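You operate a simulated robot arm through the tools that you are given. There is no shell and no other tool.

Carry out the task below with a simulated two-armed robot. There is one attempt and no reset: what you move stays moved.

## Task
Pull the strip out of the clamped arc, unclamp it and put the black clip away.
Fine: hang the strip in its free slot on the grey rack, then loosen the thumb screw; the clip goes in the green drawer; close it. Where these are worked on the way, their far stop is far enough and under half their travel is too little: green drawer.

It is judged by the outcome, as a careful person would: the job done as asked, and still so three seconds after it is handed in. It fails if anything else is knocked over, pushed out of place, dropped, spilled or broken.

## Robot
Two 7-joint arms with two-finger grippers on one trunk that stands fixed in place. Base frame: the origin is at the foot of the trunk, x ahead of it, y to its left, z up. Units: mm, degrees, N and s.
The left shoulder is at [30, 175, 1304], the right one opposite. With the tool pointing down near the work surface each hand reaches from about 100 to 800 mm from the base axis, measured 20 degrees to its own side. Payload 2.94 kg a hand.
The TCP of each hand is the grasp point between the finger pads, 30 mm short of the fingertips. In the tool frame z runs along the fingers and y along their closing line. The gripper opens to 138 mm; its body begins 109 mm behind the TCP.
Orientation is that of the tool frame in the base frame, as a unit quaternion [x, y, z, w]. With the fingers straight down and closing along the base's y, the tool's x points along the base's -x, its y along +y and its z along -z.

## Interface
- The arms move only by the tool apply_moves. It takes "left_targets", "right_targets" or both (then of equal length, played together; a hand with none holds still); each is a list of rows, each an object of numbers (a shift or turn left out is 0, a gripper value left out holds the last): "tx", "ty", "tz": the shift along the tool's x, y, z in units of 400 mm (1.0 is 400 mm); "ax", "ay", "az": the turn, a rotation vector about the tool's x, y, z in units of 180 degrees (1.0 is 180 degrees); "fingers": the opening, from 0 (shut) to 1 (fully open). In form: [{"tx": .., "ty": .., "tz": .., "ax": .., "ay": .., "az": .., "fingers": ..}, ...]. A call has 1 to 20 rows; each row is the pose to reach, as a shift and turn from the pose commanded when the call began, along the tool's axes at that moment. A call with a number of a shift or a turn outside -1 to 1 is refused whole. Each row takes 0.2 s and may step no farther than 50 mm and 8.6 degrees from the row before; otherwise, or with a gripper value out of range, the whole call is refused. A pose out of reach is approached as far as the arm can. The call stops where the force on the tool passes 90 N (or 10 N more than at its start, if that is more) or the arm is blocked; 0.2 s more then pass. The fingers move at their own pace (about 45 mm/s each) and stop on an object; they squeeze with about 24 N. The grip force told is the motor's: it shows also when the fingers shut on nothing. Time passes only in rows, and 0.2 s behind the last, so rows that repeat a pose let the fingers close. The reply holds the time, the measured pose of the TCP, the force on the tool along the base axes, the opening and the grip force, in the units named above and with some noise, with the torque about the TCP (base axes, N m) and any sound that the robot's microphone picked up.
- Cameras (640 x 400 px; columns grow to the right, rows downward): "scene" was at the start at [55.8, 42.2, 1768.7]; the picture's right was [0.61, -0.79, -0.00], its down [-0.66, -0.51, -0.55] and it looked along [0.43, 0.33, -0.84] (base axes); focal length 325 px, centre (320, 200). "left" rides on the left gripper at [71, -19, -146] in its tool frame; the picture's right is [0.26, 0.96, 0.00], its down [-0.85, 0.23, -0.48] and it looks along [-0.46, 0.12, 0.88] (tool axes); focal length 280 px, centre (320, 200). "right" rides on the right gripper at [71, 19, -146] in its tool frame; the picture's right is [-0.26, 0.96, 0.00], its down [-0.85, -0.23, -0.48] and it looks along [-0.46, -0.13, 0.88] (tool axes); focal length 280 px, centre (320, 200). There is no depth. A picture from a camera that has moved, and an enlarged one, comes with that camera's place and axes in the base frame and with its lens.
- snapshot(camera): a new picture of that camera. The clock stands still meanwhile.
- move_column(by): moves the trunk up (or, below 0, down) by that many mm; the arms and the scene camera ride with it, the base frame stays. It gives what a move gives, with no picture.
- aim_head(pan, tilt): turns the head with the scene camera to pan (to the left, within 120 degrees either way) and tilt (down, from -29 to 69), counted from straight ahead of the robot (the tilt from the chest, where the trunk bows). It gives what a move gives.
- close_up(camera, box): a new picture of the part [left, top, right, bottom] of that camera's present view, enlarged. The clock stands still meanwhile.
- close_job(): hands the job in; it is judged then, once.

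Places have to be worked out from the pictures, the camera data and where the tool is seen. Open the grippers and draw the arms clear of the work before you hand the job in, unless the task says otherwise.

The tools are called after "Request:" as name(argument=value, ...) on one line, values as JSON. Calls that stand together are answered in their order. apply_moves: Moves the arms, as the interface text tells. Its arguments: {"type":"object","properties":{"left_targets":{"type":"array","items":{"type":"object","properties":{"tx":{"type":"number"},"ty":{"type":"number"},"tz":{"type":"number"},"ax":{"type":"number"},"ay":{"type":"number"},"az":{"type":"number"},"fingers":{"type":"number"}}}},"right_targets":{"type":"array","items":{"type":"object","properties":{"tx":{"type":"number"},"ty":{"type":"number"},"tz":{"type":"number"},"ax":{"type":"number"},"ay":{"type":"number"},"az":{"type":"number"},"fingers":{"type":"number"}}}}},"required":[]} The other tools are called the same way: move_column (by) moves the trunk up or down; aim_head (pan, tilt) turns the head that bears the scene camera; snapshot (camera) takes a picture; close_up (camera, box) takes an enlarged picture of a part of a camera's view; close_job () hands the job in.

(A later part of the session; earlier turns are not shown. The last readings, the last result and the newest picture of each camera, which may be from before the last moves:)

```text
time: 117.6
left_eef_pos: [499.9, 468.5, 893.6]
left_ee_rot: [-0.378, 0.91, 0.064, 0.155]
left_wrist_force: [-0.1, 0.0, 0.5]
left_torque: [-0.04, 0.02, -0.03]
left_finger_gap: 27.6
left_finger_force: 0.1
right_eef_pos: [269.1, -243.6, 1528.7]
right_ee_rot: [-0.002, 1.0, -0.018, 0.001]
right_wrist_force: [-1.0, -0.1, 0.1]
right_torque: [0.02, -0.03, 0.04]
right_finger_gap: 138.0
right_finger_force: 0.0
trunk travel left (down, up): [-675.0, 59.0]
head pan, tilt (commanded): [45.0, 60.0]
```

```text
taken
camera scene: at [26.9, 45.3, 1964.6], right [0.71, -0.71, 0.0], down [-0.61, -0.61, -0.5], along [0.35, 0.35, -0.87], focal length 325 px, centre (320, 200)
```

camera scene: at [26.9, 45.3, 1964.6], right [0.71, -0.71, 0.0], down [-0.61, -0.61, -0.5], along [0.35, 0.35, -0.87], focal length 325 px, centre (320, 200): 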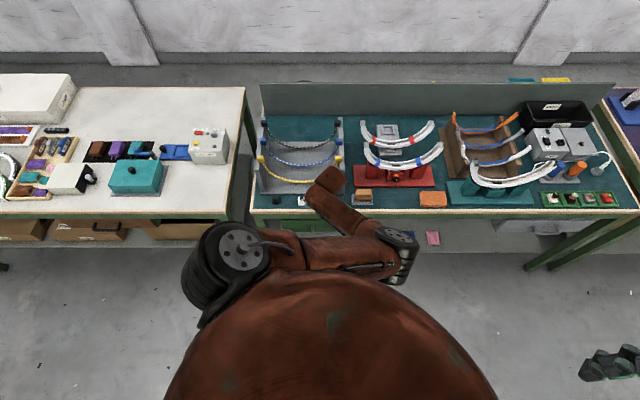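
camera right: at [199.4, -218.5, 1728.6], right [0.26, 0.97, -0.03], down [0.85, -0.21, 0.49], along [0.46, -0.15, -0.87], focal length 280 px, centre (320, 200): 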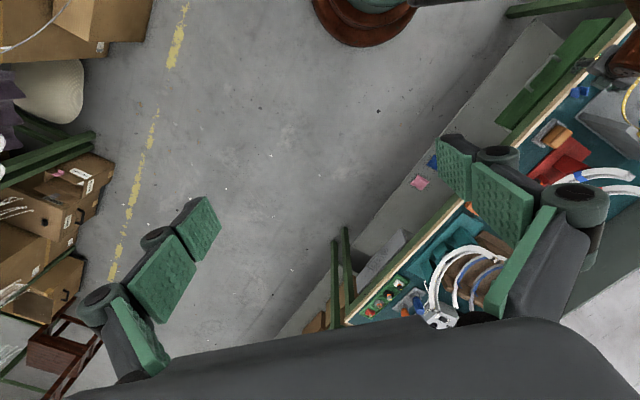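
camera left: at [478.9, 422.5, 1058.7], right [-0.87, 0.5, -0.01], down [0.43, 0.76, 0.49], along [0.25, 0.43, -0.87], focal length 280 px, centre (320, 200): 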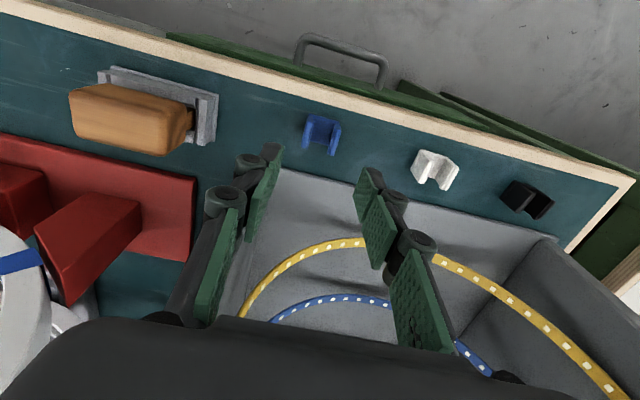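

Good posture. I turn the tool 90° here with a 25° pitch, as before.

Request:
apply_moves(left_targets=[{"ax": -0.0021, "ay": -0.0021, "az": 0.0417}, {"ax": -0.0041, "ay": -0.0041, "az": 0.0833}, {"ax": -0.0062, "ay": -0.0062, "az": 0.125}, {"ax": -0.0083, "ay": -0.0082, "az": 0.1667}, {"ax": -0.0103, "ay": -0.0103, "az": 0.2083}, {"ax": -0.0124, "ay": -0.0124, "az": 0.25}, {"ax": -0.0145, "ay": -0.0144, "az": 0.2917}, {"ax": -0.0165, "ay": -0.0165, "az": 0.3333}, {"ax": -0.0186, "ay": -0.0185, "az": 0.375}, {"ax": -0.0207, "ay": -0.0206, "az": 0.4167}, {"ax": -0.0227, "ay": -0.0226, "az": 0.4583}, {"ax": -0.0248, "ay": -0.0247, "az": 0.5}])

Request:
snapshot(camera="scene")

```text
time: 120.4
left_eef_pos: [518.7, 530.2, 933.2]
left_ee_rot: [0.354, 0.9, 0.24, 0.088]
left_wrist_force: [0.2, 0.5, 0.1]
left_torque: [-0.03, 0.0, -0.02]
left_finger_gap: 27.7
left_finger_force: 0.1
right_eef_pos: [268.8, -243.4, 1527.2]
right_ee_rot: [-0.002, 1.0, -0.018, 0.0]
right_wrist_force: [0.0, -0.1, 0.4]
right_torque: [0.01, 0.01, 0.0]
right_finger_gap: 138.1
right_finger_force: 0.2
trunk travel left (down, up): [-675.0, 59.0]
head pan, tilt (commanded): [45.0, 60.0]
stopped in row 12 (left hand): the arm was blocked; the commanded pose is now the measured one
```

```text
taken
camera scene: at [27.5, 45.5, 1964.6], right [0.71, -0.71, 0.0], down [-0.61, -0.61, -0.5], along [0.35, 0.35, -0.87], focal length 325 px, centre (320, 200)
```

scene: 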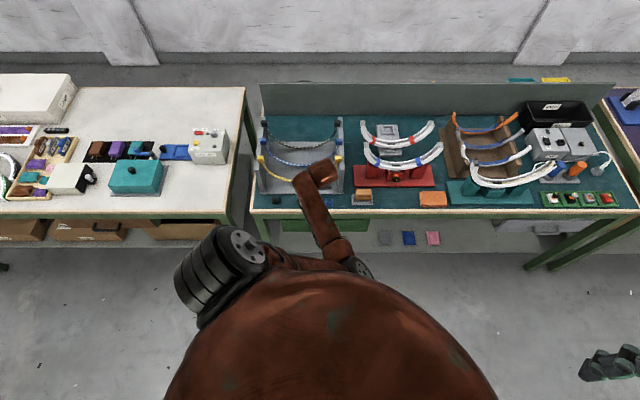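

The 90° orientation again forces the elbow against the torso, so I drop that idea. Nothing was touched; I raise the trunk a bit and turn the tool back to the orientation that works.

Request:
move_column(by=50)

Request:
apply_moves(left_targets=[{"az": -0.04, "ax": 0.012, "tz": -0.01}, {"az": -0.08, "ax": 0.024, "tz": -0.02}, {"az": -0.12, "ax": 0.036, "tz": -0.03}, {"az": -0.16, "ax": 0.048, "tz": -0.04}])

Request:
snapshot(camera="scene")

```text
time: 121.3
left_eef_pos: [520.2, 528.6, 984.4]
left_ee_rot: [0.354, 0.9, 0.24, 0.09]
left_wrist_force: [-0.3, 0.5, -0.3]
left_torque: [-0.02, 0.05, -0.04]
left_finger_gap: 27.6
left_finger_force: 0.1
right_eef_pos: [268.7, -243.5, 1577.5]
right_ee_rot: [-0.001, 1.0, -0.017, 0.001]
right_wrist_force: [0.0, 0.4, 1.0]
right_torque: [0.02, -0.02, 0.0]
right_finger_gap: 138.0
right_finger_force: 0.0
trunk travel left (down, up): [-725.0, 9.0]
head pan, tilt (commanded): [45.0, 60.0]
```

```text
time: 122.3
left_eef_pos: [511.9, 517.4, 992.6]
left_ee_rot: [0.125, 0.975, 0.139, 0.117]
left_wrist_force: [-0.2, 0.4, -0.8]
left_torque: [0.0, -0.01, -0.03]
left_finger_gap: 27.4
left_finger_force: 0.0
right_eef_pos: [269.1, -244.7, 1578.0]
right_ee_rot: [-0.001, 1.0, -0.018, 0.001]
right_wrist_force: [-0.1, 0.3, -1.2]
right_torque: [0.0, 0.03, 0.02]
right_finger_gap: 138.0
right_finger_force: 0.1
trunk travel left (down, up): [-725.0, 9.0]
head pan, tilt (commanded): [45.0, 60.0]
```

```text
taken
camera scene: at [26.6, 45.4, 2014.4], right [0.71, -0.71, 0.0], down [-0.61, -0.61, -0.5], along [0.35, 0.35, -0.87], focal length 325 px, centre (320, 200)
```

scene: 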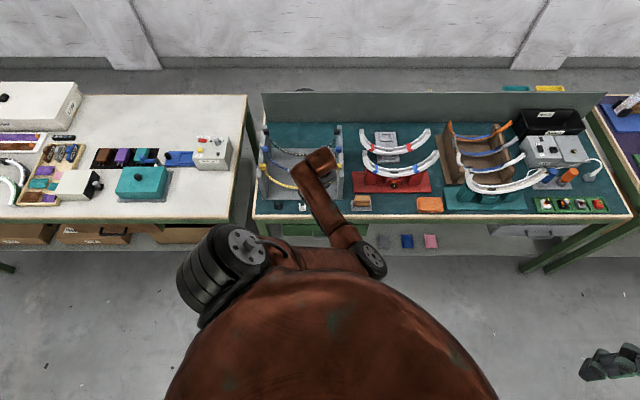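

Request:
apply_moves(left_targets=[{"ax": -0.0002, "ay": 0.0009, "az": -0.0413}, {"ax": -0.0004, "ay": 0.0018, "az": -0.0826}, {"ax": -0.0006, "ay": 0.0027, "az": -0.1238}, {"ax": -0.0009, "ay": 0.0037, "az": -0.1651}, {"ax": -0.0011, "ay": 0.0046, "az": -0.2064}, {"ax": -0.0013, "ay": 0.0055, "az": -0.2477}, {"ax": -0.0015, "ay": 0.0064, "az": -0.2889}, {"ax": -0.0017, "ay": 0.0073, "az": -0.3302, "fingers": 0.0}])

Request:
snapshot(camera="scene")

Request:
snapshot(camera="left")

```text
time: 124.1
left_eef_pos: [511.4, 518.0, 993.4]
left_ee_rot: [-0.377, 0.91, 0.068, 0.16]
left_wrist_force: [0.0, 0.0, 0.0]
left_torque: [-0.04, 0.01, -0.01]
left_finger_gap: 0.0
left_finger_force: 6.4
right_eef_pos: [268.1, -243.9, 1578.8]
right_ee_rot: [-0.003, 1.0, -0.016, 0.001]
right_wrist_force: [-0.4, -0.5, -0.2]
right_torque: [-0.02, 0.01, 0.01]
right_finger_gap: 137.6
right_finger_force: 0.0
trunk travel left (down, up): [-725.0, 9.0]
head pan, tilt (commanded): [45.0, 60.0]
```

```text
taken
camera scene: at [26.4, 45.5, 2014.4], right [0.71, -0.71, 0.0], down [-0.61, -0.61, -0.5], along [0.35, 0.35, -0.87], focal length 325 px, centre (320, 200)
```

scene: 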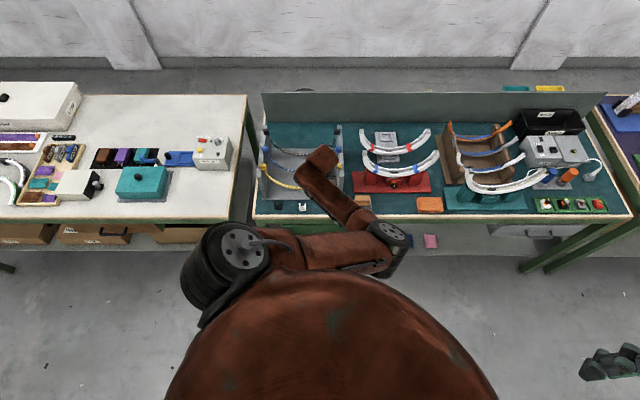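

```text
taken
camera left: at [443.1, 423.6, 1106.4], right [-0.86, 0.51, -0.09], down [0.29, 0.61, 0.74], along [0.43, 0.61, -0.67], focal length 280 px, centre (320, 200)
```

left: 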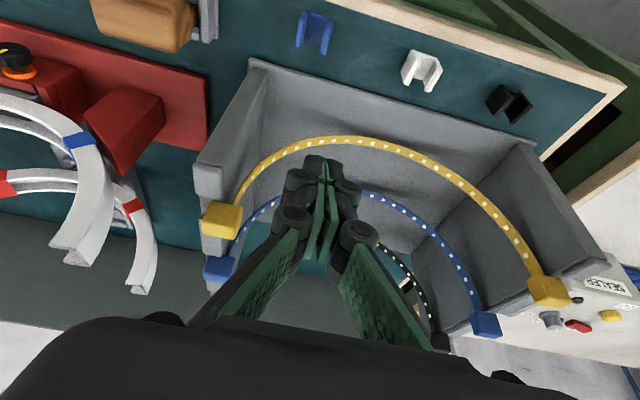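

Posture is healthy again. I test turning the tool 90° the other way (about its own axis), which would also give a front-to-back grip on the bar.

Request:
apply_moves(left_targets=[{"az": -0.0417}, {"az": -0.0833}, {"az": -0.125}, {"az": -0.1667}, {"az": -0.2083}, {"az": -0.25}])

Request:
snapshot(camera="scene")

```text
time: 125.5
left_eef_pos: [512.2, 518.4, 992.1]
left_ee_rot: [-0.696, 0.697, 0.0, 0.173]
left_wrist_force: [-0.6, -0.4, 0.4]
left_torque: [0.04, 0.0, 0.01]
left_finger_gap: 0.2
left_finger_force: 24.0
right_eef_pos: [268.4, -243.2, 1578.4]
right_ee_rot: [-0.002, 1.0, -0.018, 0.001]
right_wrist_force: [0.1, -0.1, 0.1]
right_torque: [0.02, -0.01, 0.0]
right_finger_gap: 137.8
right_finger_force: 0.0
trunk travel left (down, up): [-725.0, 9.0]
head pan, tilt (commanded): [45.0, 60.0]
```

```text
taken
camera scene: at [26.4, 45.7, 2014.4], right [0.71, -0.71, 0.0], down [-0.61, -0.61, -0.5], along [0.35, 0.35, -0.87], focal length 325 px, centre (320, 200)
```

scene: 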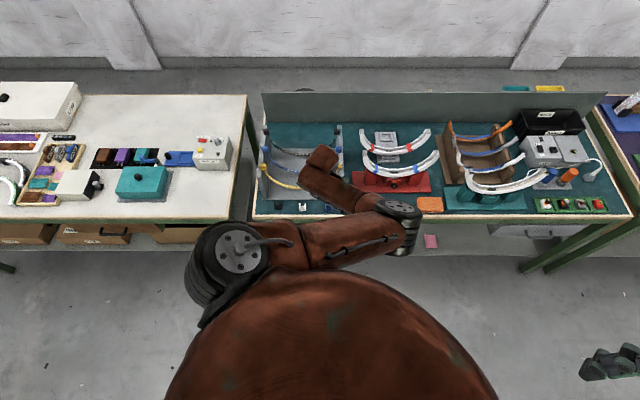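

Turning this way raises the elbow away from the torso – exactly what's needed. I complete the 90°.

Request:
apply_moves(left_targets=[{"az": -0.0417}, {"az": -0.0833}, {"az": -0.125}, {"az": -0.1667}, {"az": -0.2083}, {"az": -0.25}])

Request:
snapshot(camera="scene")

Request:
snapshot(camera="left")

```text
time: 126.9
left_eef_pos: [445.0, 560.8, 980.4]
left_ee_rot: [0.847, -0.483, 0.08, -0.206]
left_wrist_force: [0.7, 0.0, 0.6]
left_torque: [-0.01, -0.02, 0.0]
left_finger_gap: 0.0
left_finger_force: 24.1
left hand out of reach, approached as far as the arm can: row 3, 4, 5, 6
right_eef_pos: [268.3, -244.3, 1579.3]
right_ee_rot: [-0.002, 1.0, -0.018, 0.001]
right_wrist_force: [0.4, 0.5, 0.1]
right_torque: [0.02, -0.02, 0.02]
right_finger_gap: 137.8
right_finger_force: 0.0
trunk travel left (down, up): [-725.0, 9.0]
head pan, tilt (commanded): [45.0, 60.0]
```

```text
taken
camera scene: at [25.6, 45.9, 2014.5], right [0.71, -0.71, 0.0], down [-0.61, -0.61, -0.5], along [0.35, 0.35, -0.87], focal length 325 px, centre (320, 200)
```

scene: 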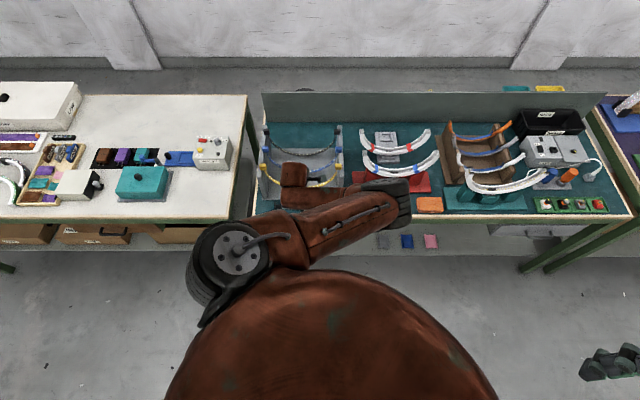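

```text
taken
camera left: at [449.3, 471.0, 1116.7], right [-0.62, -0.66, -0.43], down [-0.78, 0.49, 0.39], along [-0.04, 0.57, -0.82], focal length 280 px, centre (320, 200)
```

left: 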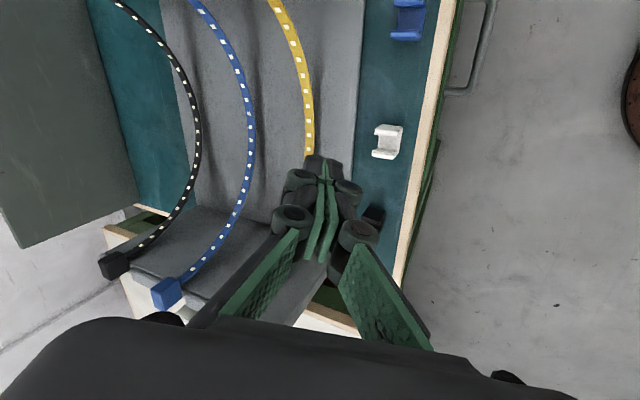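

The yaw limit lies near 105–110°, so a front-to-back grip isn't available there. To judge a hook grip I need the finger's real width, so I look at the right gripper with the head camera.

Request:
aim_head(pan=-45, tilt=50)

Request:
snapshot(camera="scene")

```text
time: 128.5
left_eef_pos: [447.0, 559.5, 980.2]
left_ee_rot: [0.847, -0.483, 0.079, -0.205]
left_wrist_force: [0.7, -0.7, 0.0]
left_torque: [0.02, -0.03, -0.03]
left_finger_gap: 0.0
left_finger_force: 23.9
right_eef_pos: [269.3, -243.1, 1579.3]
right_ee_rot: [-0.002, 1.0, -0.017, 0.001]
right_wrist_force: [-0.5, 0.3, 0.8]
right_torque: [-0.02, -0.01, 0.03]
right_finger_gap: 137.8
right_finger_force: 0.1
trunk travel left (down, up): [-725.0, 9.0]
head pan, tilt (commanded): [-45.0, 50.0]
```

```text
taken
camera scene: at [33.6, -55.8, 2027.0], right [-0.71, -0.71, 0.0], down [-0.54, 0.54, -0.64], along [0.45, -0.45, -0.77], focal length 325 px, centre (320, 200)
```

scene: 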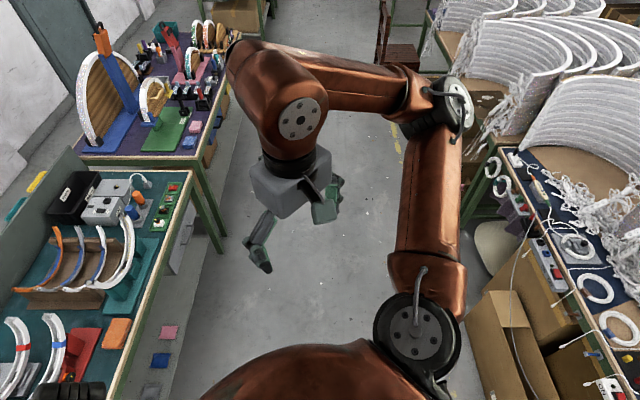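

Request:
close_up(camera="scene", box=[220, 130, 380, 290])

```text
2.50 times, centred on (300, 210) of scene
camera zoom: at [33.6, -55.8, 2027.0], right [-0.71, -0.71, 0.0], down [-0.54, 0.54, -0.64], along [0.45, -0.45, -0.77], focal length 813 px, centre (370, 175)
```

zoom: 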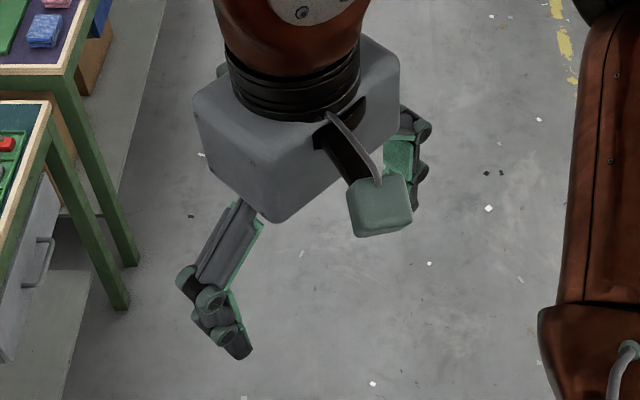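

The finger tips look about 20 mm wide, so hooking the bar from above with closed fingers is possible. I bring the tool to yaw ≈80° (elbow stays up), then lower the trunk to +185.

Request:
apply_moves(left_targets=[{"ax": -0.0055, "ay": 0.0009, "az": 0.038, "tx": 0.032, "ty": -0.01, "tz": -0.007}, {"ax": -0.0109, "ay": 0.0018, "az": 0.0759, "tx": 0.064, "ty": -0.02, "tz": -0.014}, {"ax": -0.0164, "ay": 0.0027, "az": 0.1139, "tx": 0.096, "ty": -0.03, "tz": -0.02}, {"ax": -0.0218, "ay": 0.0036, "az": 0.1519, "tx": 0.128, "ty": -0.039, "tz": -0.027}, {"ax": -0.0273, "ay": 0.0045, "az": 0.1898, "tx": 0.16, "ty": -0.049, "tz": -0.034}, {"ax": -0.0327, "ay": 0.0054, "az": 0.2278, "tx": 0.192, "ty": -0.059, "tz": -0.041}])

Request:
aim_head(pan=45, tilt=60)

Request:
move_column(by=-65)

Request:
snapshot(camera="scene")

```text
time: 129.9
left_eef_pos: [497.7, 500.1, 1003.3]
left_ee_rot: [-0.632, 0.755, 0.015, 0.173]
left_wrist_force: [0.7, 0.4, 0.2]
left_torque: [-0.02, 0.02, -0.01]
left_finger_gap: 0.1
left_finger_force: 23.8
right_eef_pos: [268.4, -243.9, 1578.4]
right_ee_rot: [-0.002, 1.0, -0.019, 0.001]
right_wrist_force: [-0.2, 0.9, 0.2]
right_torque: [0.01, 0.01, 0.0]
right_finger_gap: 137.9
right_finger_force: 0.0
trunk travel left (down, up): [-725.0, 9.0]
head pan, tilt (commanded): [-45.0, 50.0]
```

```text
time: 131.6
left_eef_pos: [497.6, 501.4, 1002.4]
left_ee_rot: [-0.633, 0.754, 0.015, 0.174]
left_wrist_force: [0.1, 0.1, 0.3]
left_torque: [0.01, 0.02, -0.01]
left_finger_gap: 0.2
left_finger_force: 24.6
right_eef_pos: [269.2, -243.7, 1579.4]
right_ee_rot: [-0.002, 1.0, -0.017, 0.001]
right_wrist_force: [0.3, -0.2, -0.9]
right_torque: [-0.02, 0.0, 0.0]
right_finger_gap: 138.1
right_finger_force: 0.1
trunk travel left (down, up): [-725.0, 9.0]
head pan, tilt (commanded): [45.0, 60.0]
```

```text
time: 132.6
left_eef_pos: [496.2, 502.2, 938.4]
left_ee_rot: [-0.634, 0.754, 0.014, 0.174]
left_wrist_force: [-0.5, -0.2, 0.1]
left_torque: [0.02, 0.02, 0.0]
left_finger_gap: 0.0
left_finger_force: 24.3
right_eef_pos: [269.0, -243.2, 1514.1]
right_ee_rot: [-0.001, 1.0, -0.019, 0.001]
right_wrist_force: [0.7, 0.5, 0.1]
right_torque: [-0.01, -0.01, -0.02]
right_finger_gap: 137.7
right_finger_force: 0.1
trunk travel left (down, up): [-660.0, 74.0]
head pan, tilt (commanded): [45.0, 60.0]
```

```text
taken
camera scene: at [27.6, 45.6, 1949.7], right [0.71, -0.71, 0.0], down [-0.61, -0.61, -0.5], along [0.35, 0.35, -0.87], focal length 325 px, centre (320, 200)
```

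scene: 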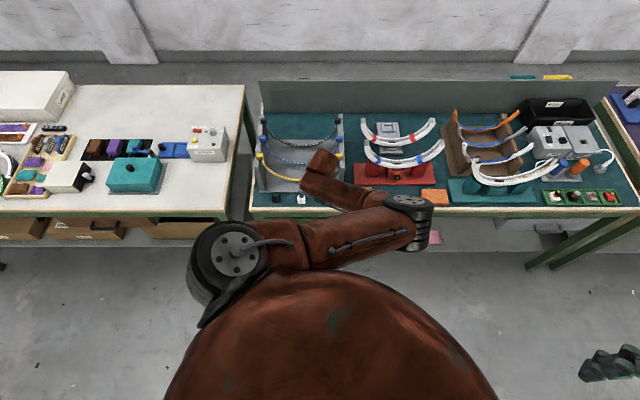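

Elbow well clear. I descend toward the space in front of the bench edge above the handle, still at yaw 80°, and check for any reach flag.

Request:
apply_moves(left_targets=[{"tx": 0.054, "ty": 0.026, "tz": 0.051}, {"tx": 0.108, "ty": 0.053, "tz": 0.102}, {"tx": 0.161, "ty": 0.079, "tz": 0.152}, {"tx": 0.215, "ty": 0.105, "tz": 0.203}])

Request:
snapshot(camera="left")

Request:
snapshot(camera="scene")

```text
time: 133.6
left_eef_pos: [463.0, 445.1, 829.4]
left_ee_rot: [-0.634, 0.753, 0.017, 0.174]
left_wrist_force: [0.8, -0.4, -0.2]
left_torque: [0.01, -0.02, 0.0]
left_finger_gap: 0.1
left_finger_force: 24.8
right_eef_pos: [269.2, -244.0, 1512.5]
right_ee_rot: [-0.002, 1.0, -0.017, 0.001]
right_wrist_force: [0.2, -0.2, 0.4]
right_torque: [0.0, -0.01, -0.02]
right_finger_gap: 138.1
right_finger_force: 0.1
trunk travel left (down, up): [-660.0, 74.0]
head pan, tilt (commanded): [45.0, 60.0]
```

```text
taken
camera left: at [437.3, 341.4, 950.5], right [-0.96, -0.06, -0.26], down [-0.22, 0.74, 0.64], along [0.16, 0.68, -0.72], focal length 280 px, centre (320, 200)
```

left: 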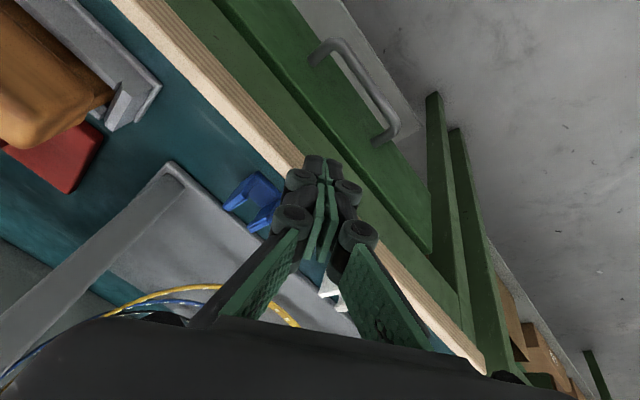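

```text
taken
camera scene: at [27.4, 45.2, 1949.6], right [0.71, -0.71, 0.0], down [-0.61, -0.61, -0.5], along [0.35, 0.35, -0.87], focal length 325 px, centre (320, 200)
```

scene: 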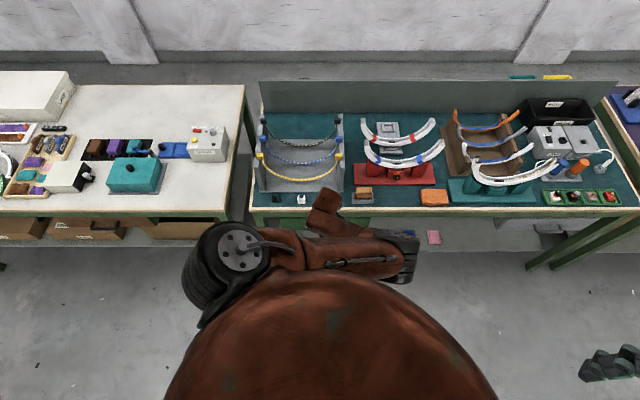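

No flags, posture fine. I descend further, to about 60 mm above the bar.

Request:
apply_moves(left_targets=[{"tx": 0.025, "ty": 0.019, "tz": 0.068}, {"tx": 0.05, "ty": 0.038, "tz": 0.136}, {"tx": 0.074, "ty": 0.0575, "tz": 0.204}])

Request:
snapshot(camera="left")

Request:
snapshot(camera="scene")

```text
time: 134.4
left_eef_pos: [458.6, 444.2, 740.6]
left_ee_rot: [-0.634, 0.754, 0.014, 0.173]
left_wrist_force: [0.2, 0.0, 0.4]
left_torque: [-0.02, 0.02, 0.0]
left_finger_gap: 0.0
left_finger_force: 24.4
right_eef_pos: [268.1, -243.7, 1514.0]
right_ee_rot: [-0.001, 1.0, -0.018, 0.0]
right_wrist_force: [-0.1, 0.5, -0.1]
right_torque: [-0.03, -0.02, 0.0]
right_finger_gap: 137.9
right_finger_force: 0.0
trunk travel left (down, up): [-660.0, 74.0]
head pan, tilt (commanded): [45.0, 60.0]
```

```text
taken
camera left: at [432.0, 339.7, 861.8], right [-0.96, -0.06, -0.26], down [-0.22, 0.74, 0.64], along [0.16, 0.67, -0.72], focal length 280 px, centre (320, 200)
```

left: 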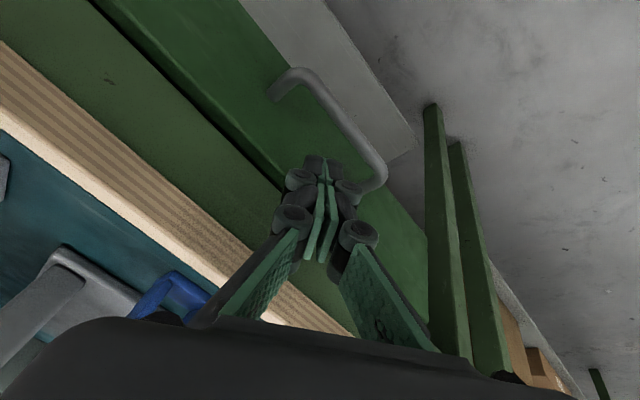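

```text
taken
camera scene: at [27.7, 46.4, 1949.6], right [0.71, -0.71, 0.0], down [-0.61, -0.61, -0.5], along [0.35, 0.35, -0.87], focal length 325 px, centre (320, 200)
```

scene: 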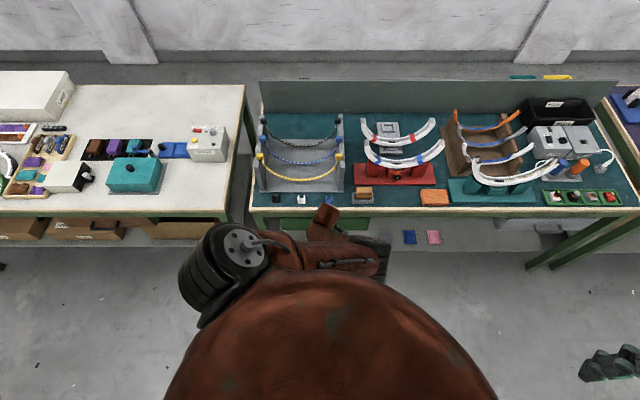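

The bar shows clearly just below the fingertips (about e2 643, drawer front about 681). I rotate the tool from yaw 80° to 45° here so the fingers fit behind the bar squarely.

Request:
apply_moves(left_targets=[{"az": 0.0389}, {"az": 0.0778}, {"az": 0.1167}, {"az": 0.1556}, {"az": 0.1944}])

Request:
snapshot(camera="left")

Request:
close_up(camera="left", box=[200, 20, 480, 220])

Request:
snapshot(camera="scene")

```text
time: 135.6
left_eef_pos: [458.6, 443.2, 740.3]
left_ee_rot: [-0.377, 0.91, 0.067, 0.162]
left_wrist_force: [-0.1, -0.5, -0.2]
left_torque: [-0.02, -0.01, 0.04]
left_finger_gap: 0.0
left_finger_force: 23.9
right_eef_pos: [268.2, -244.0, 1513.7]
right_ee_rot: [-0.002, 1.0, -0.017, 0.001]
right_wrist_force: [-0.5, 0.4, -0.4]
right_torque: [-0.03, 0.03, 0.01]
right_finger_gap: 137.7
right_finger_force: 0.0
trunk travel left (down, up): [-660.0, 74.0]
head pan, tilt (commanded): [45.0, 60.0]
```

```text
taken
camera left: at [389.6, 350.1, 853.6], right [-0.86, 0.51, -0.09], down [0.29, 0.61, 0.74], along [0.43, 0.61, -0.67], focal length 280 px, centre (320, 200)
```

left: 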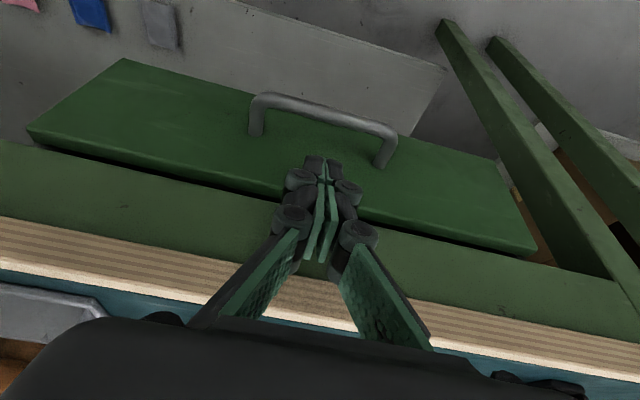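

```text
2.00 times, centred on (340, 120) of left
camera zoom: at [389.6, 350.1, 853.6], right [-0.86, 0.51, -0.09], down [0.29, 0.61, 0.74], along [0.43, 0.61, -0.67], focal length 561 px, centre (280, 360)
```

zoom: 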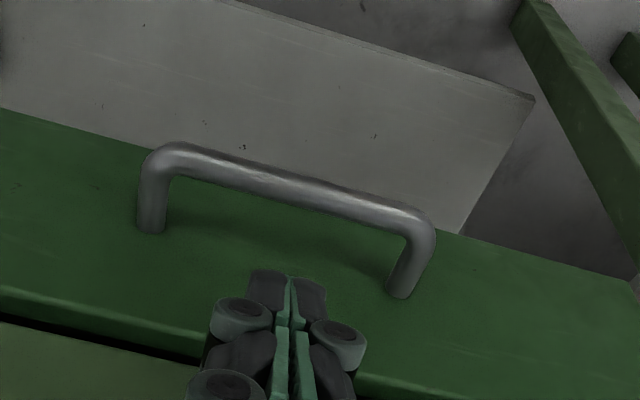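

```text
taken
camera scene: at [27.5, 45.6, 1949.6], right [0.71, -0.71, 0.0], down [-0.61, -0.61, -0.5], along [0.35, 0.35, -0.87], focal length 325 px, centre (320, 200)
```

scene: 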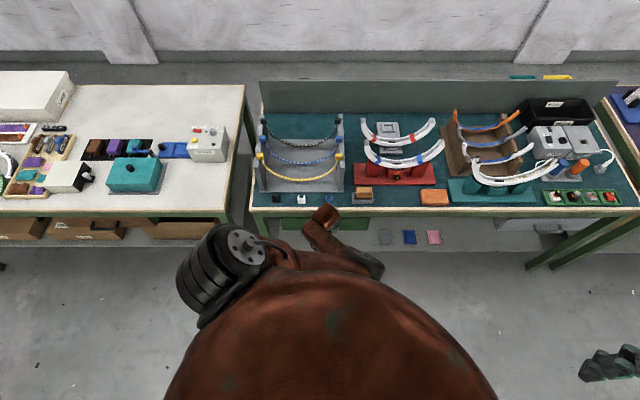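

The handle is now measured well: bar at about e2 640, z 658, drawer front at e2 679. I move forward and down so the closed fingertips stand above the gap behind the bar.

Request:
apply_moves(left_targets=[{"tx": -0.0027, "ty": -0.0013, "tz": 0.054, "fingers": 0.0}, {"tx": -0.0053, "ty": -0.0027, "tz": 0.1087, "fingers": 0.0}])

Request:
close_up(camera="left", box=[200, 20, 480, 220])

```text
time: 136.2
left_eef_pos: [466.3, 452.3, 697.7]
left_ee_rot: [-0.378, 0.91, 0.065, 0.159]
left_wrist_force: [-6.5, -4.5, -4.1]
left_torque: [-0.18, 0.19, 0.02]
left_finger_gap: 5.8
left_finger_force: 28.2
right_eef_pos: [266.8, -243.9, 1514.9]
right_ee_rot: [-0.001, 1.0, -0.018, 0.002]
right_wrist_force: [0.4, -0.1, 0.0]
right_torque: [0.05, -0.02, -0.01]
right_finger_gap: 137.9
right_finger_force: 0.0
trunk travel left (down, up): [-660.0, 74.0]
head pan, tilt (commanded): [45.0, 60.0]
```

```text
2.00 times, centred on (340, 120) of left
camera zoom: at [399.8, 358.7, 811.5], right [-0.86, 0.51, -0.09], down [0.29, 0.61, 0.74], along [0.43, 0.6, -0.67], focal length 561 px, centre (280, 360)
```

zoom: 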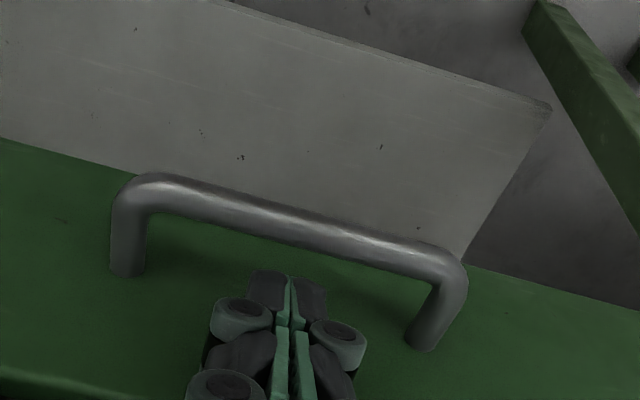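

The fingertips lightly touch the drawer front (about 8 N), with the bar just on the robot side of them. I ease back 4 mm and go down 25 mm behind the bar, watching the force.

Request:
apply_moves(left_targets=[{"tx": 0.009, "tz": 0.002, "fingers": 0.0}, {"tx": 0.0165, "tz": 0.02, "fingers": 0.0}, {"tx": 0.024, "tz": 0.038, "fingers": 0.0}, {"tx": 0.031, "tz": 0.0553, "fingers": 0.0}])

Request:
close_up(camera="left", box=[200, 20, 480, 220])

Request:
snapshot(camera="scene")

```text
time: 137.2
left_eef_pos: [468.7, 451.4, 675.2]
left_ee_rot: [-0.378, 0.909, 0.067, 0.162]
left_wrist_force: [-9.7, -7.7, 16.0]
left_torque: [-0.17, 0.04, 0.0]
left_finger_gap: 6.0
left_finger_force: 28.2
right_eef_pos: [266.8, -245.3, 1513.6]
right_ee_rot: [-0.001, 1.0, -0.016, 0.002]
right_wrist_force: [1.0, 0.4, 0.0]
right_torque: [0.0, -0.02, -0.03]
right_finger_gap: 138.1
right_finger_force: 0.1
trunk travel left (down, up): [-660.0, 74.0]
head pan, tilt (commanded): [45.0, 60.0]
```

```text
2.00 times, centred on (340, 120) of left
camera zoom: at [399.4, 357.8, 789.5], right [-0.86, 0.51, -0.09], down [0.28, 0.61, 0.74], along [0.43, 0.61, -0.67], focal length 561 px, centre (280, 360)
```

zoom: 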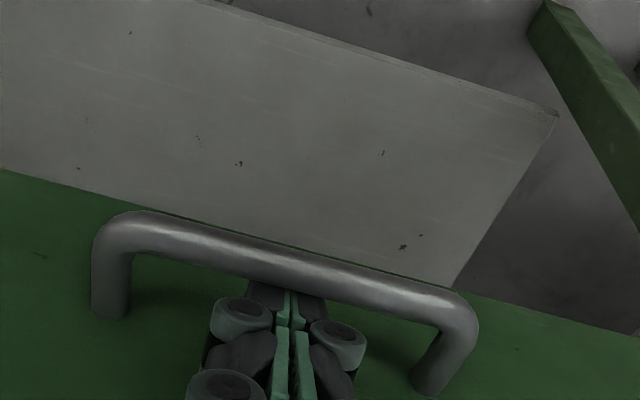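

```text
taken
camera scene: at [24.9, 43.1, 1949.8], right [0.71, -0.71, 0.0], down [-0.61, -0.61, -0.5], along [0.35, 0.35, -0.87], focal length 325 px, centre (320, 200)
```

scene: 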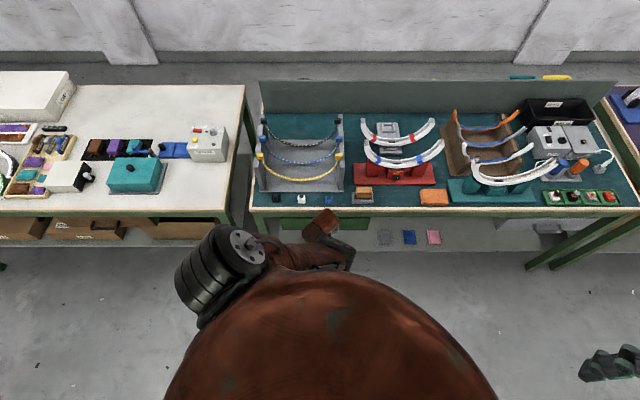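

The fingers are hooked behind the bar (contact at the finger's robot side, as computed). I pull 30 mm straight toward the robot first.

Request:
apply_moves(left_targets=[{"tx": 0.0235, "tz": -0.0086, "fingers": 0.0}, {"tx": 0.047, "tz": -0.0173, "fingers": 0.0}, {"tx": 0.0705, "tz": -0.0259, "fingers": 0.0}])

Request:
close_up(camera="left", box=[200, 20, 480, 220])

Request:
close_up(camera="scene", box=[230, 150, 430, 290])

```text
time: 138.0
left_eef_pos: [447.8, 432.4, 676.2]
left_ee_rot: [-0.377, 0.909, 0.067, 0.163]
left_wrist_force: [3.4, 1.7, 15.7]
left_torque: [0.07, 0.09, 0.06]
left_finger_gap: 6.1
left_finger_force: 29.0
right_eef_pos: [268.7, -245.3, 1513.7]
right_ee_rot: [-0.002, 1.0, -0.017, 0.0]
right_wrist_force: [0.3, 0.5, -0.4]
right_torque: [0.0, 0.01, 0.0]
right_finger_gap: 138.0
right_finger_force: 0.0
trunk travel left (down, up): [-660.0, 74.0]
head pan, tilt (commanded): [45.0, 60.0]
```

```text
2.00 times, centred on (340, 120) of left
camera zoom: at [378.9, 336.9, 789.4], right [-0.86, 0.51, -0.09], down [0.28, 0.61, 0.74], along [0.43, 0.61, -0.67], focal length 561 px, centre (280, 360)
```

zoom: 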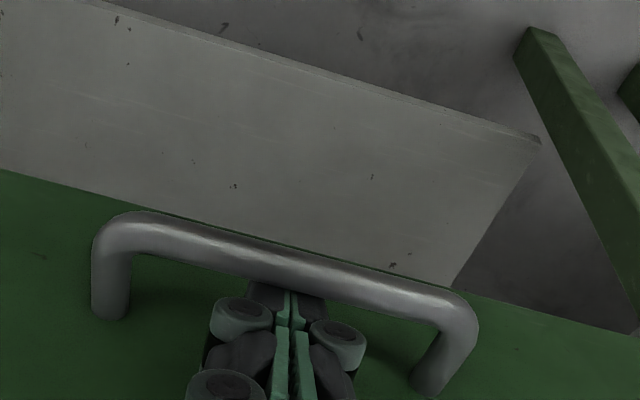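

```text
2.86 times, centred on (330, 220) of scene
camera zoom: at [26.9, 44.5, 1949.7], right [0.71, -0.71, 0.0], down [-0.61, -0.61, -0.5], along [0.35, 0.35, -0.87], focal length 929 px, centre (291, 143)
```

zoom: 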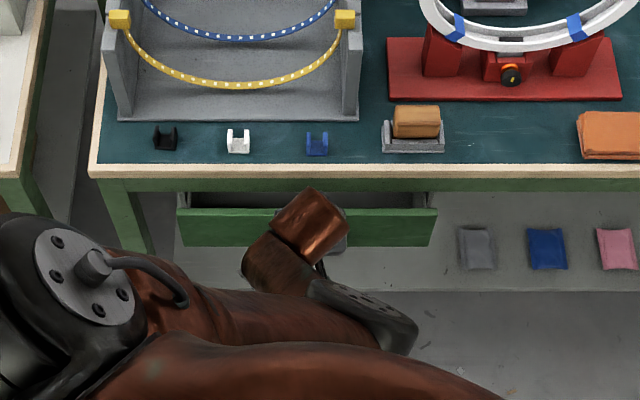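

The drawer is sliding out. I continue pulling while gradually turning the tool upright (pivoting about the bar), so that the wrist stays away from the body.

Request:
apply_moves(left_targets=[{"tx": 0.0312, "tz": -0.0069, "ay": 0.0456, "fingers": 0.0}, {"tx": 0.0637, "tz": -0.0143, "ay": 0.0844, "fingers": 0.0}, {"tx": 0.0974, "tz": -0.0232, "ay": 0.1122, "fingers": 0.0}])

Request:
close_up(camera="left", box=[200, 20, 480, 220])

Request:
close_up(camera="scene", box=[230, 150, 430, 290])

```text
time: 138.8
left_eef_pos: [417.3, 403.3, 668.5]
left_ee_rot: [-0.384, 0.923, -0.001, -0.003]
left_wrist_force: [0.3, -0.1, 0.9]
left_torque: [-0.01, 0.0, -0.01]
left_finger_gap: 0.0
left_finger_force: 28.3
right_eef_pos: [268.9, -244.3, 1513.2]
right_ee_rot: [-0.002, 1.0, -0.018, 0.0]
right_wrist_force: [-1.2, 0.6, 0.3]
right_torque: [0.01, 0.02, -0.02]
right_finger_gap: 138.1
right_finger_force: 0.1
trunk travel left (down, up): [-660.0, 74.0]
head pan, tilt (commanded): [45.0, 60.0]
```

```text
2.00 times, centred on (340, 120) of left
camera zoom: at [381.8, 340.7, 816.3], right [-0.87, 0.5, 0.0], down [0.44, 0.77, 0.47], along [0.23, 0.41, -0.88], focal length 561 px, centre (280, 360)
```

zoom: 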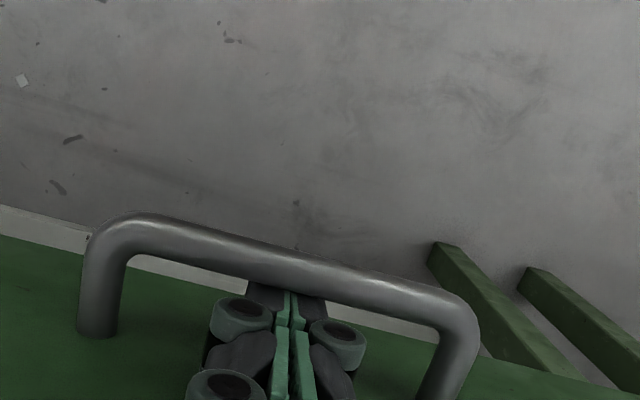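

```text
2.86 times, centred on (330, 220) of scene
camera zoom: at [27.3, 45.1, 1949.6], right [0.71, -0.71, 0.0], down [-0.61, -0.61, -0.5], along [0.35, 0.35, -0.87], focal length 929 px, centre (291, 143)
```

zoom: 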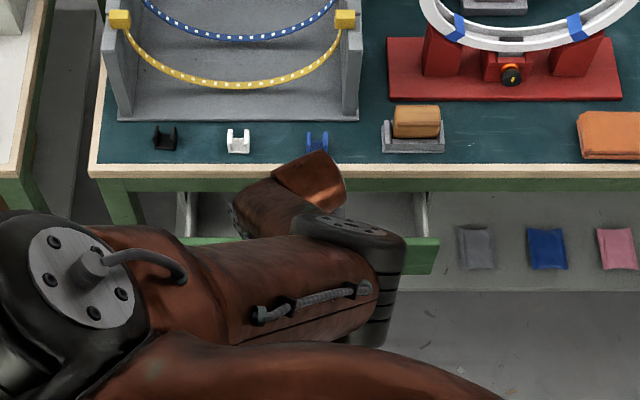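

Works very well – about 75 mm out and the elbow is freeing up. I continue pulling, tilting the tool slightly backward.

Request:
apply_moves(left_targets=[{"tx": 0.0237, "tz": 0.0017, "ay": 0.0139, "fingers": 0.0}, {"tx": 0.0475, "tz": 0.0035, "ay": 0.0278, "fingers": 0.0}, {"tx": 0.0714, "tz": 0.0054, "ay": 0.0417, "fingers": 0.0}, {"tx": 0.0953, "tz": 0.0073, "ay": 0.0556, "fingers": 0.0}, {"tx": 0.1193, "tz": 0.0093, "ay": 0.0694, "fingers": 0.0}, {"tx": 0.1433, "tz": 0.0113, "ay": 0.0833, "fingers": 0.0}])

Request:
close_up(camera="left", box=[200, 20, 480, 220])

Request:
close_up(camera="scene", box=[230, 150, 430, 290])

```text
time: 140.2
left_eef_pos: [420.4, 404.8, 667.7]
left_ee_rot: [-0.392, 0.919, -0.004, -0.036]
left_wrist_force: [-4.3, 4.4, 23.2]
left_torque: [3.02, -9.64, 0.12]
left_finger_gap: 5.7
left_finger_force: 28.6
right_eef_pos: [267.6, -242.7, 1513.7]
right_ee_rot: [-0.003, 1.0, -0.017, 0.001]
right_wrist_force: [0.4, 0.9, 0.3]
right_torque: [-0.03, 0.07, -0.02]
right_finger_gap: 138.0
right_finger_force: 0.0
trunk travel left (down, up): [-660.0, 74.0]
head pan, tilt (commanded): [45.0, 60.0]
stopped in row 6 (left hand): the arm was blocked; the commanded pose is now the measured one
```

```text
2.00 times, centred on (340, 120) of left
camera zoom: at [394.1, 346.9, 819.3], right [-0.88, 0.48, 0.04], down [0.45, 0.79, 0.42], along [0.17, 0.39, -0.91], focal length 561 px, centre (280, 360)
```

zoom: 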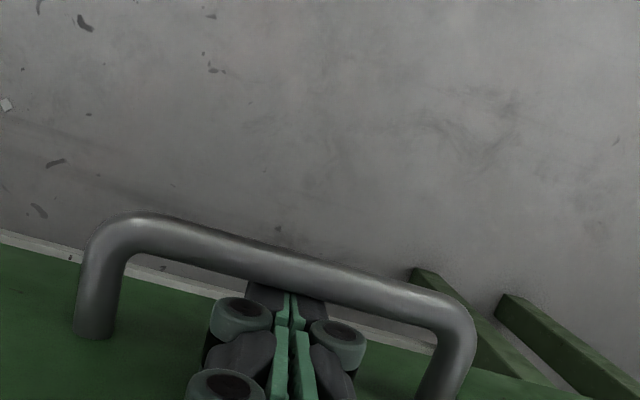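

```text
2.86 times, centred on (330, 220) of scene
camera zoom: at [27.0, 45.6, 1950.1], right [0.71, -0.71, 0.0], down [-0.61, -0.61, -0.5], along [0.35, 0.35, -0.87], focal length 929 px, centre (291, 143)
```

zoom: 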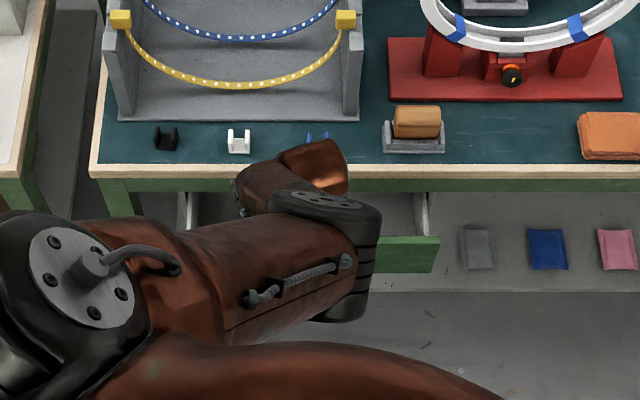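

The backward tilt jammed the fingers against the drawer front; the drawer itself stands about 72 mm out. I straighten the tool to vertical and pull straight on.

Request:
apply_moves(left_targets=[{"ay": -0.0125, "tz": -0.002, "fingers": 0.0}, {"ay": -0.025, "tz": -0.005, "fingers": 0.0}, {"ay": -0.025, "tx": 0.0299, "ty": 0.0006, "tz": -0.003, "fingers": 0.0}, {"ay": -0.025, "tx": 0.0598, "ty": 0.0012, "tz": -0.0008, "fingers": 0.0}])

Request:
close_up(camera="left", box=[200, 20, 480, 220])

Request:
close_up(camera="scene", box=[230, 150, 430, 290])

```text
time: 141.2
left_eef_pos: [397.7, 382.2, 667.9]
left_ee_rot: [-0.39, 0.921, 0.008, -0.008]
left_wrist_force: [-0.4, 0.8, -0.4]
left_torque: [-0.02, -0.03, -0.01]
left_finger_gap: 0.1
left_finger_force: 28.8
right_eef_pos: [268.6, -243.1, 1514.1]
right_ee_rot: [-0.001, 1.0, -0.017, 0.001]
right_wrist_force: [0.1, -0.1, -0.6]
right_torque: [-0.01, -0.02, -0.02]
right_finger_gap: 138.3
right_finger_force: 0.1
trunk travel left (down, up): [-660.0, 74.0]
head pan, tilt (commanded): [45.0, 60.0]
```

```text
2.00 times, centred on (340, 120) of left
camera zoom: at [364.9, 316.3, 813.7], right [-0.88, 0.48, 0.02], down [0.43, 0.77, 0.47], along [0.21, 0.43, -0.88], focal length 561 px, centre (280, 360)
```

zoom: 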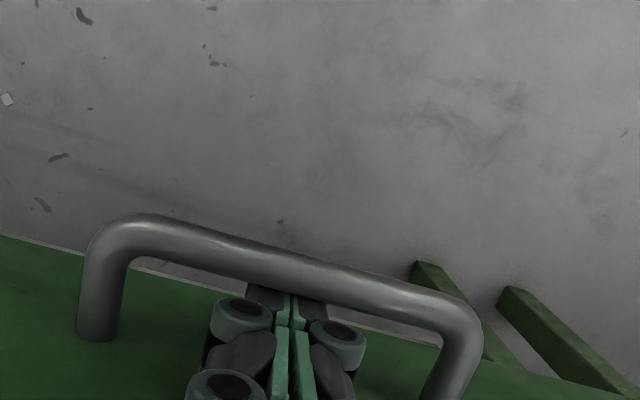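

```text
2.86 times, centred on (330, 220) of scene
camera zoom: at [27.7, 45.4, 1949.6], right [0.71, -0.71, 0.0], down [-0.61, -0.61, -0.5], along [0.35, 0.35, -0.87], focal length 929 px, centre (291, 143)
```

zoom: 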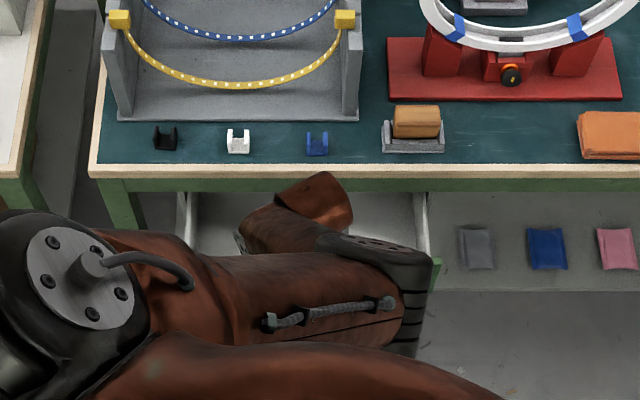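

About 104 mm out and still easy. I keep pulling straight, 48 mm more.

Request:
apply_moves(left_targets=[{"ay": -0.004, "tx": 0.03, "ty": 0.0005, "fingers": 0.0}, {"ay": -0.004, "tx": 0.06, "ty": 0.001, "fingers": 0.0}, {"ay": -0.004, "tx": 0.09, "ty": 0.0014, "fingers": 0.0}, {"ay": -0.004, "tx": 0.12, "ty": 0.0019, "fingers": 0.0}])

Request:
close_up(camera="left", box=[200, 20, 480, 220])

Request:
close_up(camera="scene", box=[230, 150, 430, 290])

```text
time: 142.2
left_eef_pos: [363.0, 345.6, 667.6]
left_ee_rot: [-0.39, 0.921, 0.012, -0.002]
left_wrist_force: [-0.2, -0.1, 0.3]
left_torque: [-0.01, -0.04, 0.03]
left_finger_gap: 0.0
left_finger_force: 27.8
right_eef_pos: [268.2, -244.6, 1513.1]
right_ee_rot: [-0.002, 1.0, -0.018, 0.0]
right_wrist_force: [0.2, -0.1, 0.2]
right_torque: [0.04, -0.03, 0.0]
right_finger_gap: 138.1
right_finger_force: 0.0
trunk travel left (down, up): [-660.0, 74.0]
head pan, tilt (commanded): [45.0, 60.0]
```

```text
2.00 times, centred on (340, 120) of left
camera zoom: at [329.2, 280.6, 813.3], right [-0.88, 0.48, 0.02], down [0.43, 0.76, 0.48], along [0.22, 0.43, -0.87], focal length 561 px, centre (280, 360)
```

zoom: 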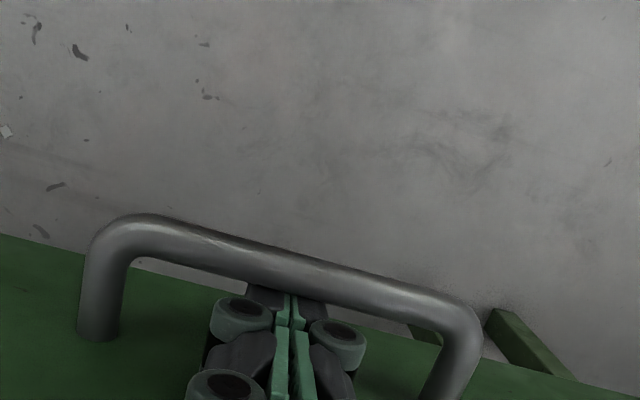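

```text
2.86 times, centred on (330, 220) of scene
camera zoom: at [27.1, 44.4, 1949.6], right [0.71, -0.71, 0.0], down [-0.61, -0.61, -0.5], along [0.35, 0.35, -0.87], focal length 929 px, centre (291, 143)
```

zoom: 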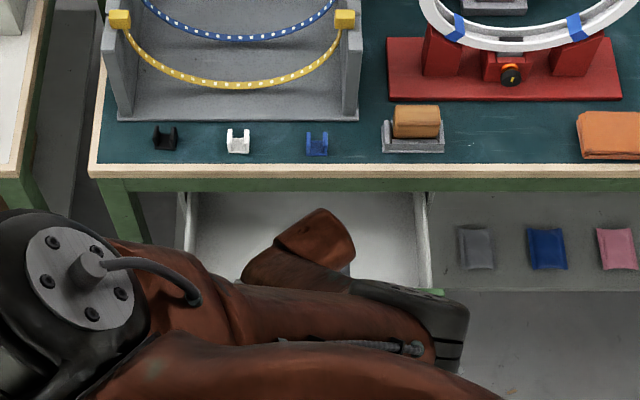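

About 155 mm out. I pull a further 40 mm to see whether the stop comes.

Request:
apply_moves(left_targets=[{"tx": 0.03, "ty": 0.0005, "fingers": 0.0}, {"tx": 0.06, "ty": 0.001, "fingers": 0.0}, {"tx": 0.09, "ty": 0.0014, "fingers": 0.0}, {"tx": 0.105, "ty": 0.0016, "fingers": 0.0}])

Request:
close_up(camera="scene", box=[230, 150, 430, 290])

```text
time: 143.2
left_eef_pos: [339.0, 327.5, 669.8]
left_ee_rot: [-0.394, 0.919, 0.015, 0.002]
left_wrist_force: [-1.8, -0.7, 0.2]
left_torque: [0.0, 0.02, -0.04]
left_finger_gap: 0.0
left_finger_force: 28.9
right_eef_pos: [269.1, -244.6, 1514.3]
right_ee_rot: [-0.003, 1.0, -0.017, 0.0]
right_wrist_force: [-0.4, 0.2, 0.9]
right_torque: [-0.04, 0.03, 0.01]
right_finger_gap: 138.4
right_finger_force: 0.0
trunk travel left (down, up): [-660.0, 74.0]
head pan, tilt (commanded): [45.0, 60.0]
```

```text
2.86 times, centred on (330, 220) of scene
camera zoom: at [27.4, 45.0, 1949.6], right [0.71, -0.71, 0.0], down [-0.61, -0.61, -0.5], along [0.35, 0.35, -0.87], focal length 929 px, centre (291, 143)
```

zoom: 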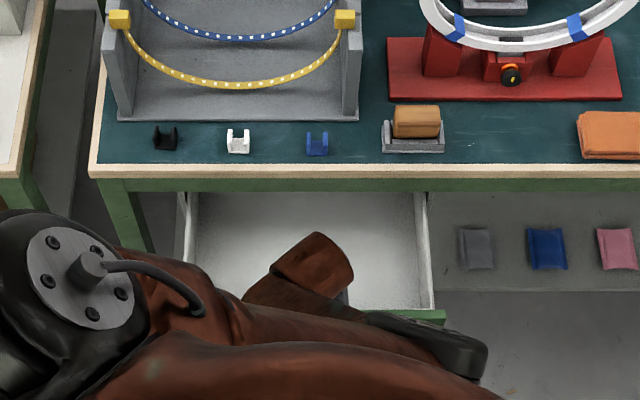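

Request:
apply_moves(left_targets=[{"fingers": 0.0}, {"fingers": 0.0}])

Request:
snapshot(camera="left")

```text
time: 143.8
left_eef_pos: [337.4, 328.1, 669.5]
left_ee_rot: [-0.394, 0.919, 0.014, 0.002]
left_wrist_force: [-0.2, 0.1, -0.3]
left_torque: [-0.01, 0.02, -0.02]
left_finger_gap: 0.0
left_finger_force: 28.3
right_eef_pos: [267.9, -245.1, 1513.3]
right_ee_rot: [-0.002, 1.0, -0.017, 0.0]
right_wrist_force: [0.3, -0.6, 0.0]
right_torque: [-0.02, -0.01, -0.03]
right_finger_gap: 137.8
right_finger_force: 0.1
trunk travel left (down, up): [-660.0, 74.0]
head pan, tilt (commanded): [45.0, 60.0]
```

```text
taken
camera left: at [304.5, 261.6, 814.2], right [-0.88, 0.47, 0.02], down [0.42, 0.76, 0.5], along [0.22, 0.44, -0.87], focal length 280 px, centre (320, 200)
```

left: 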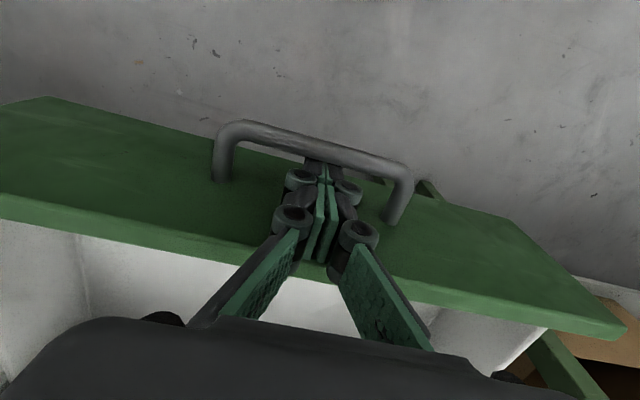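

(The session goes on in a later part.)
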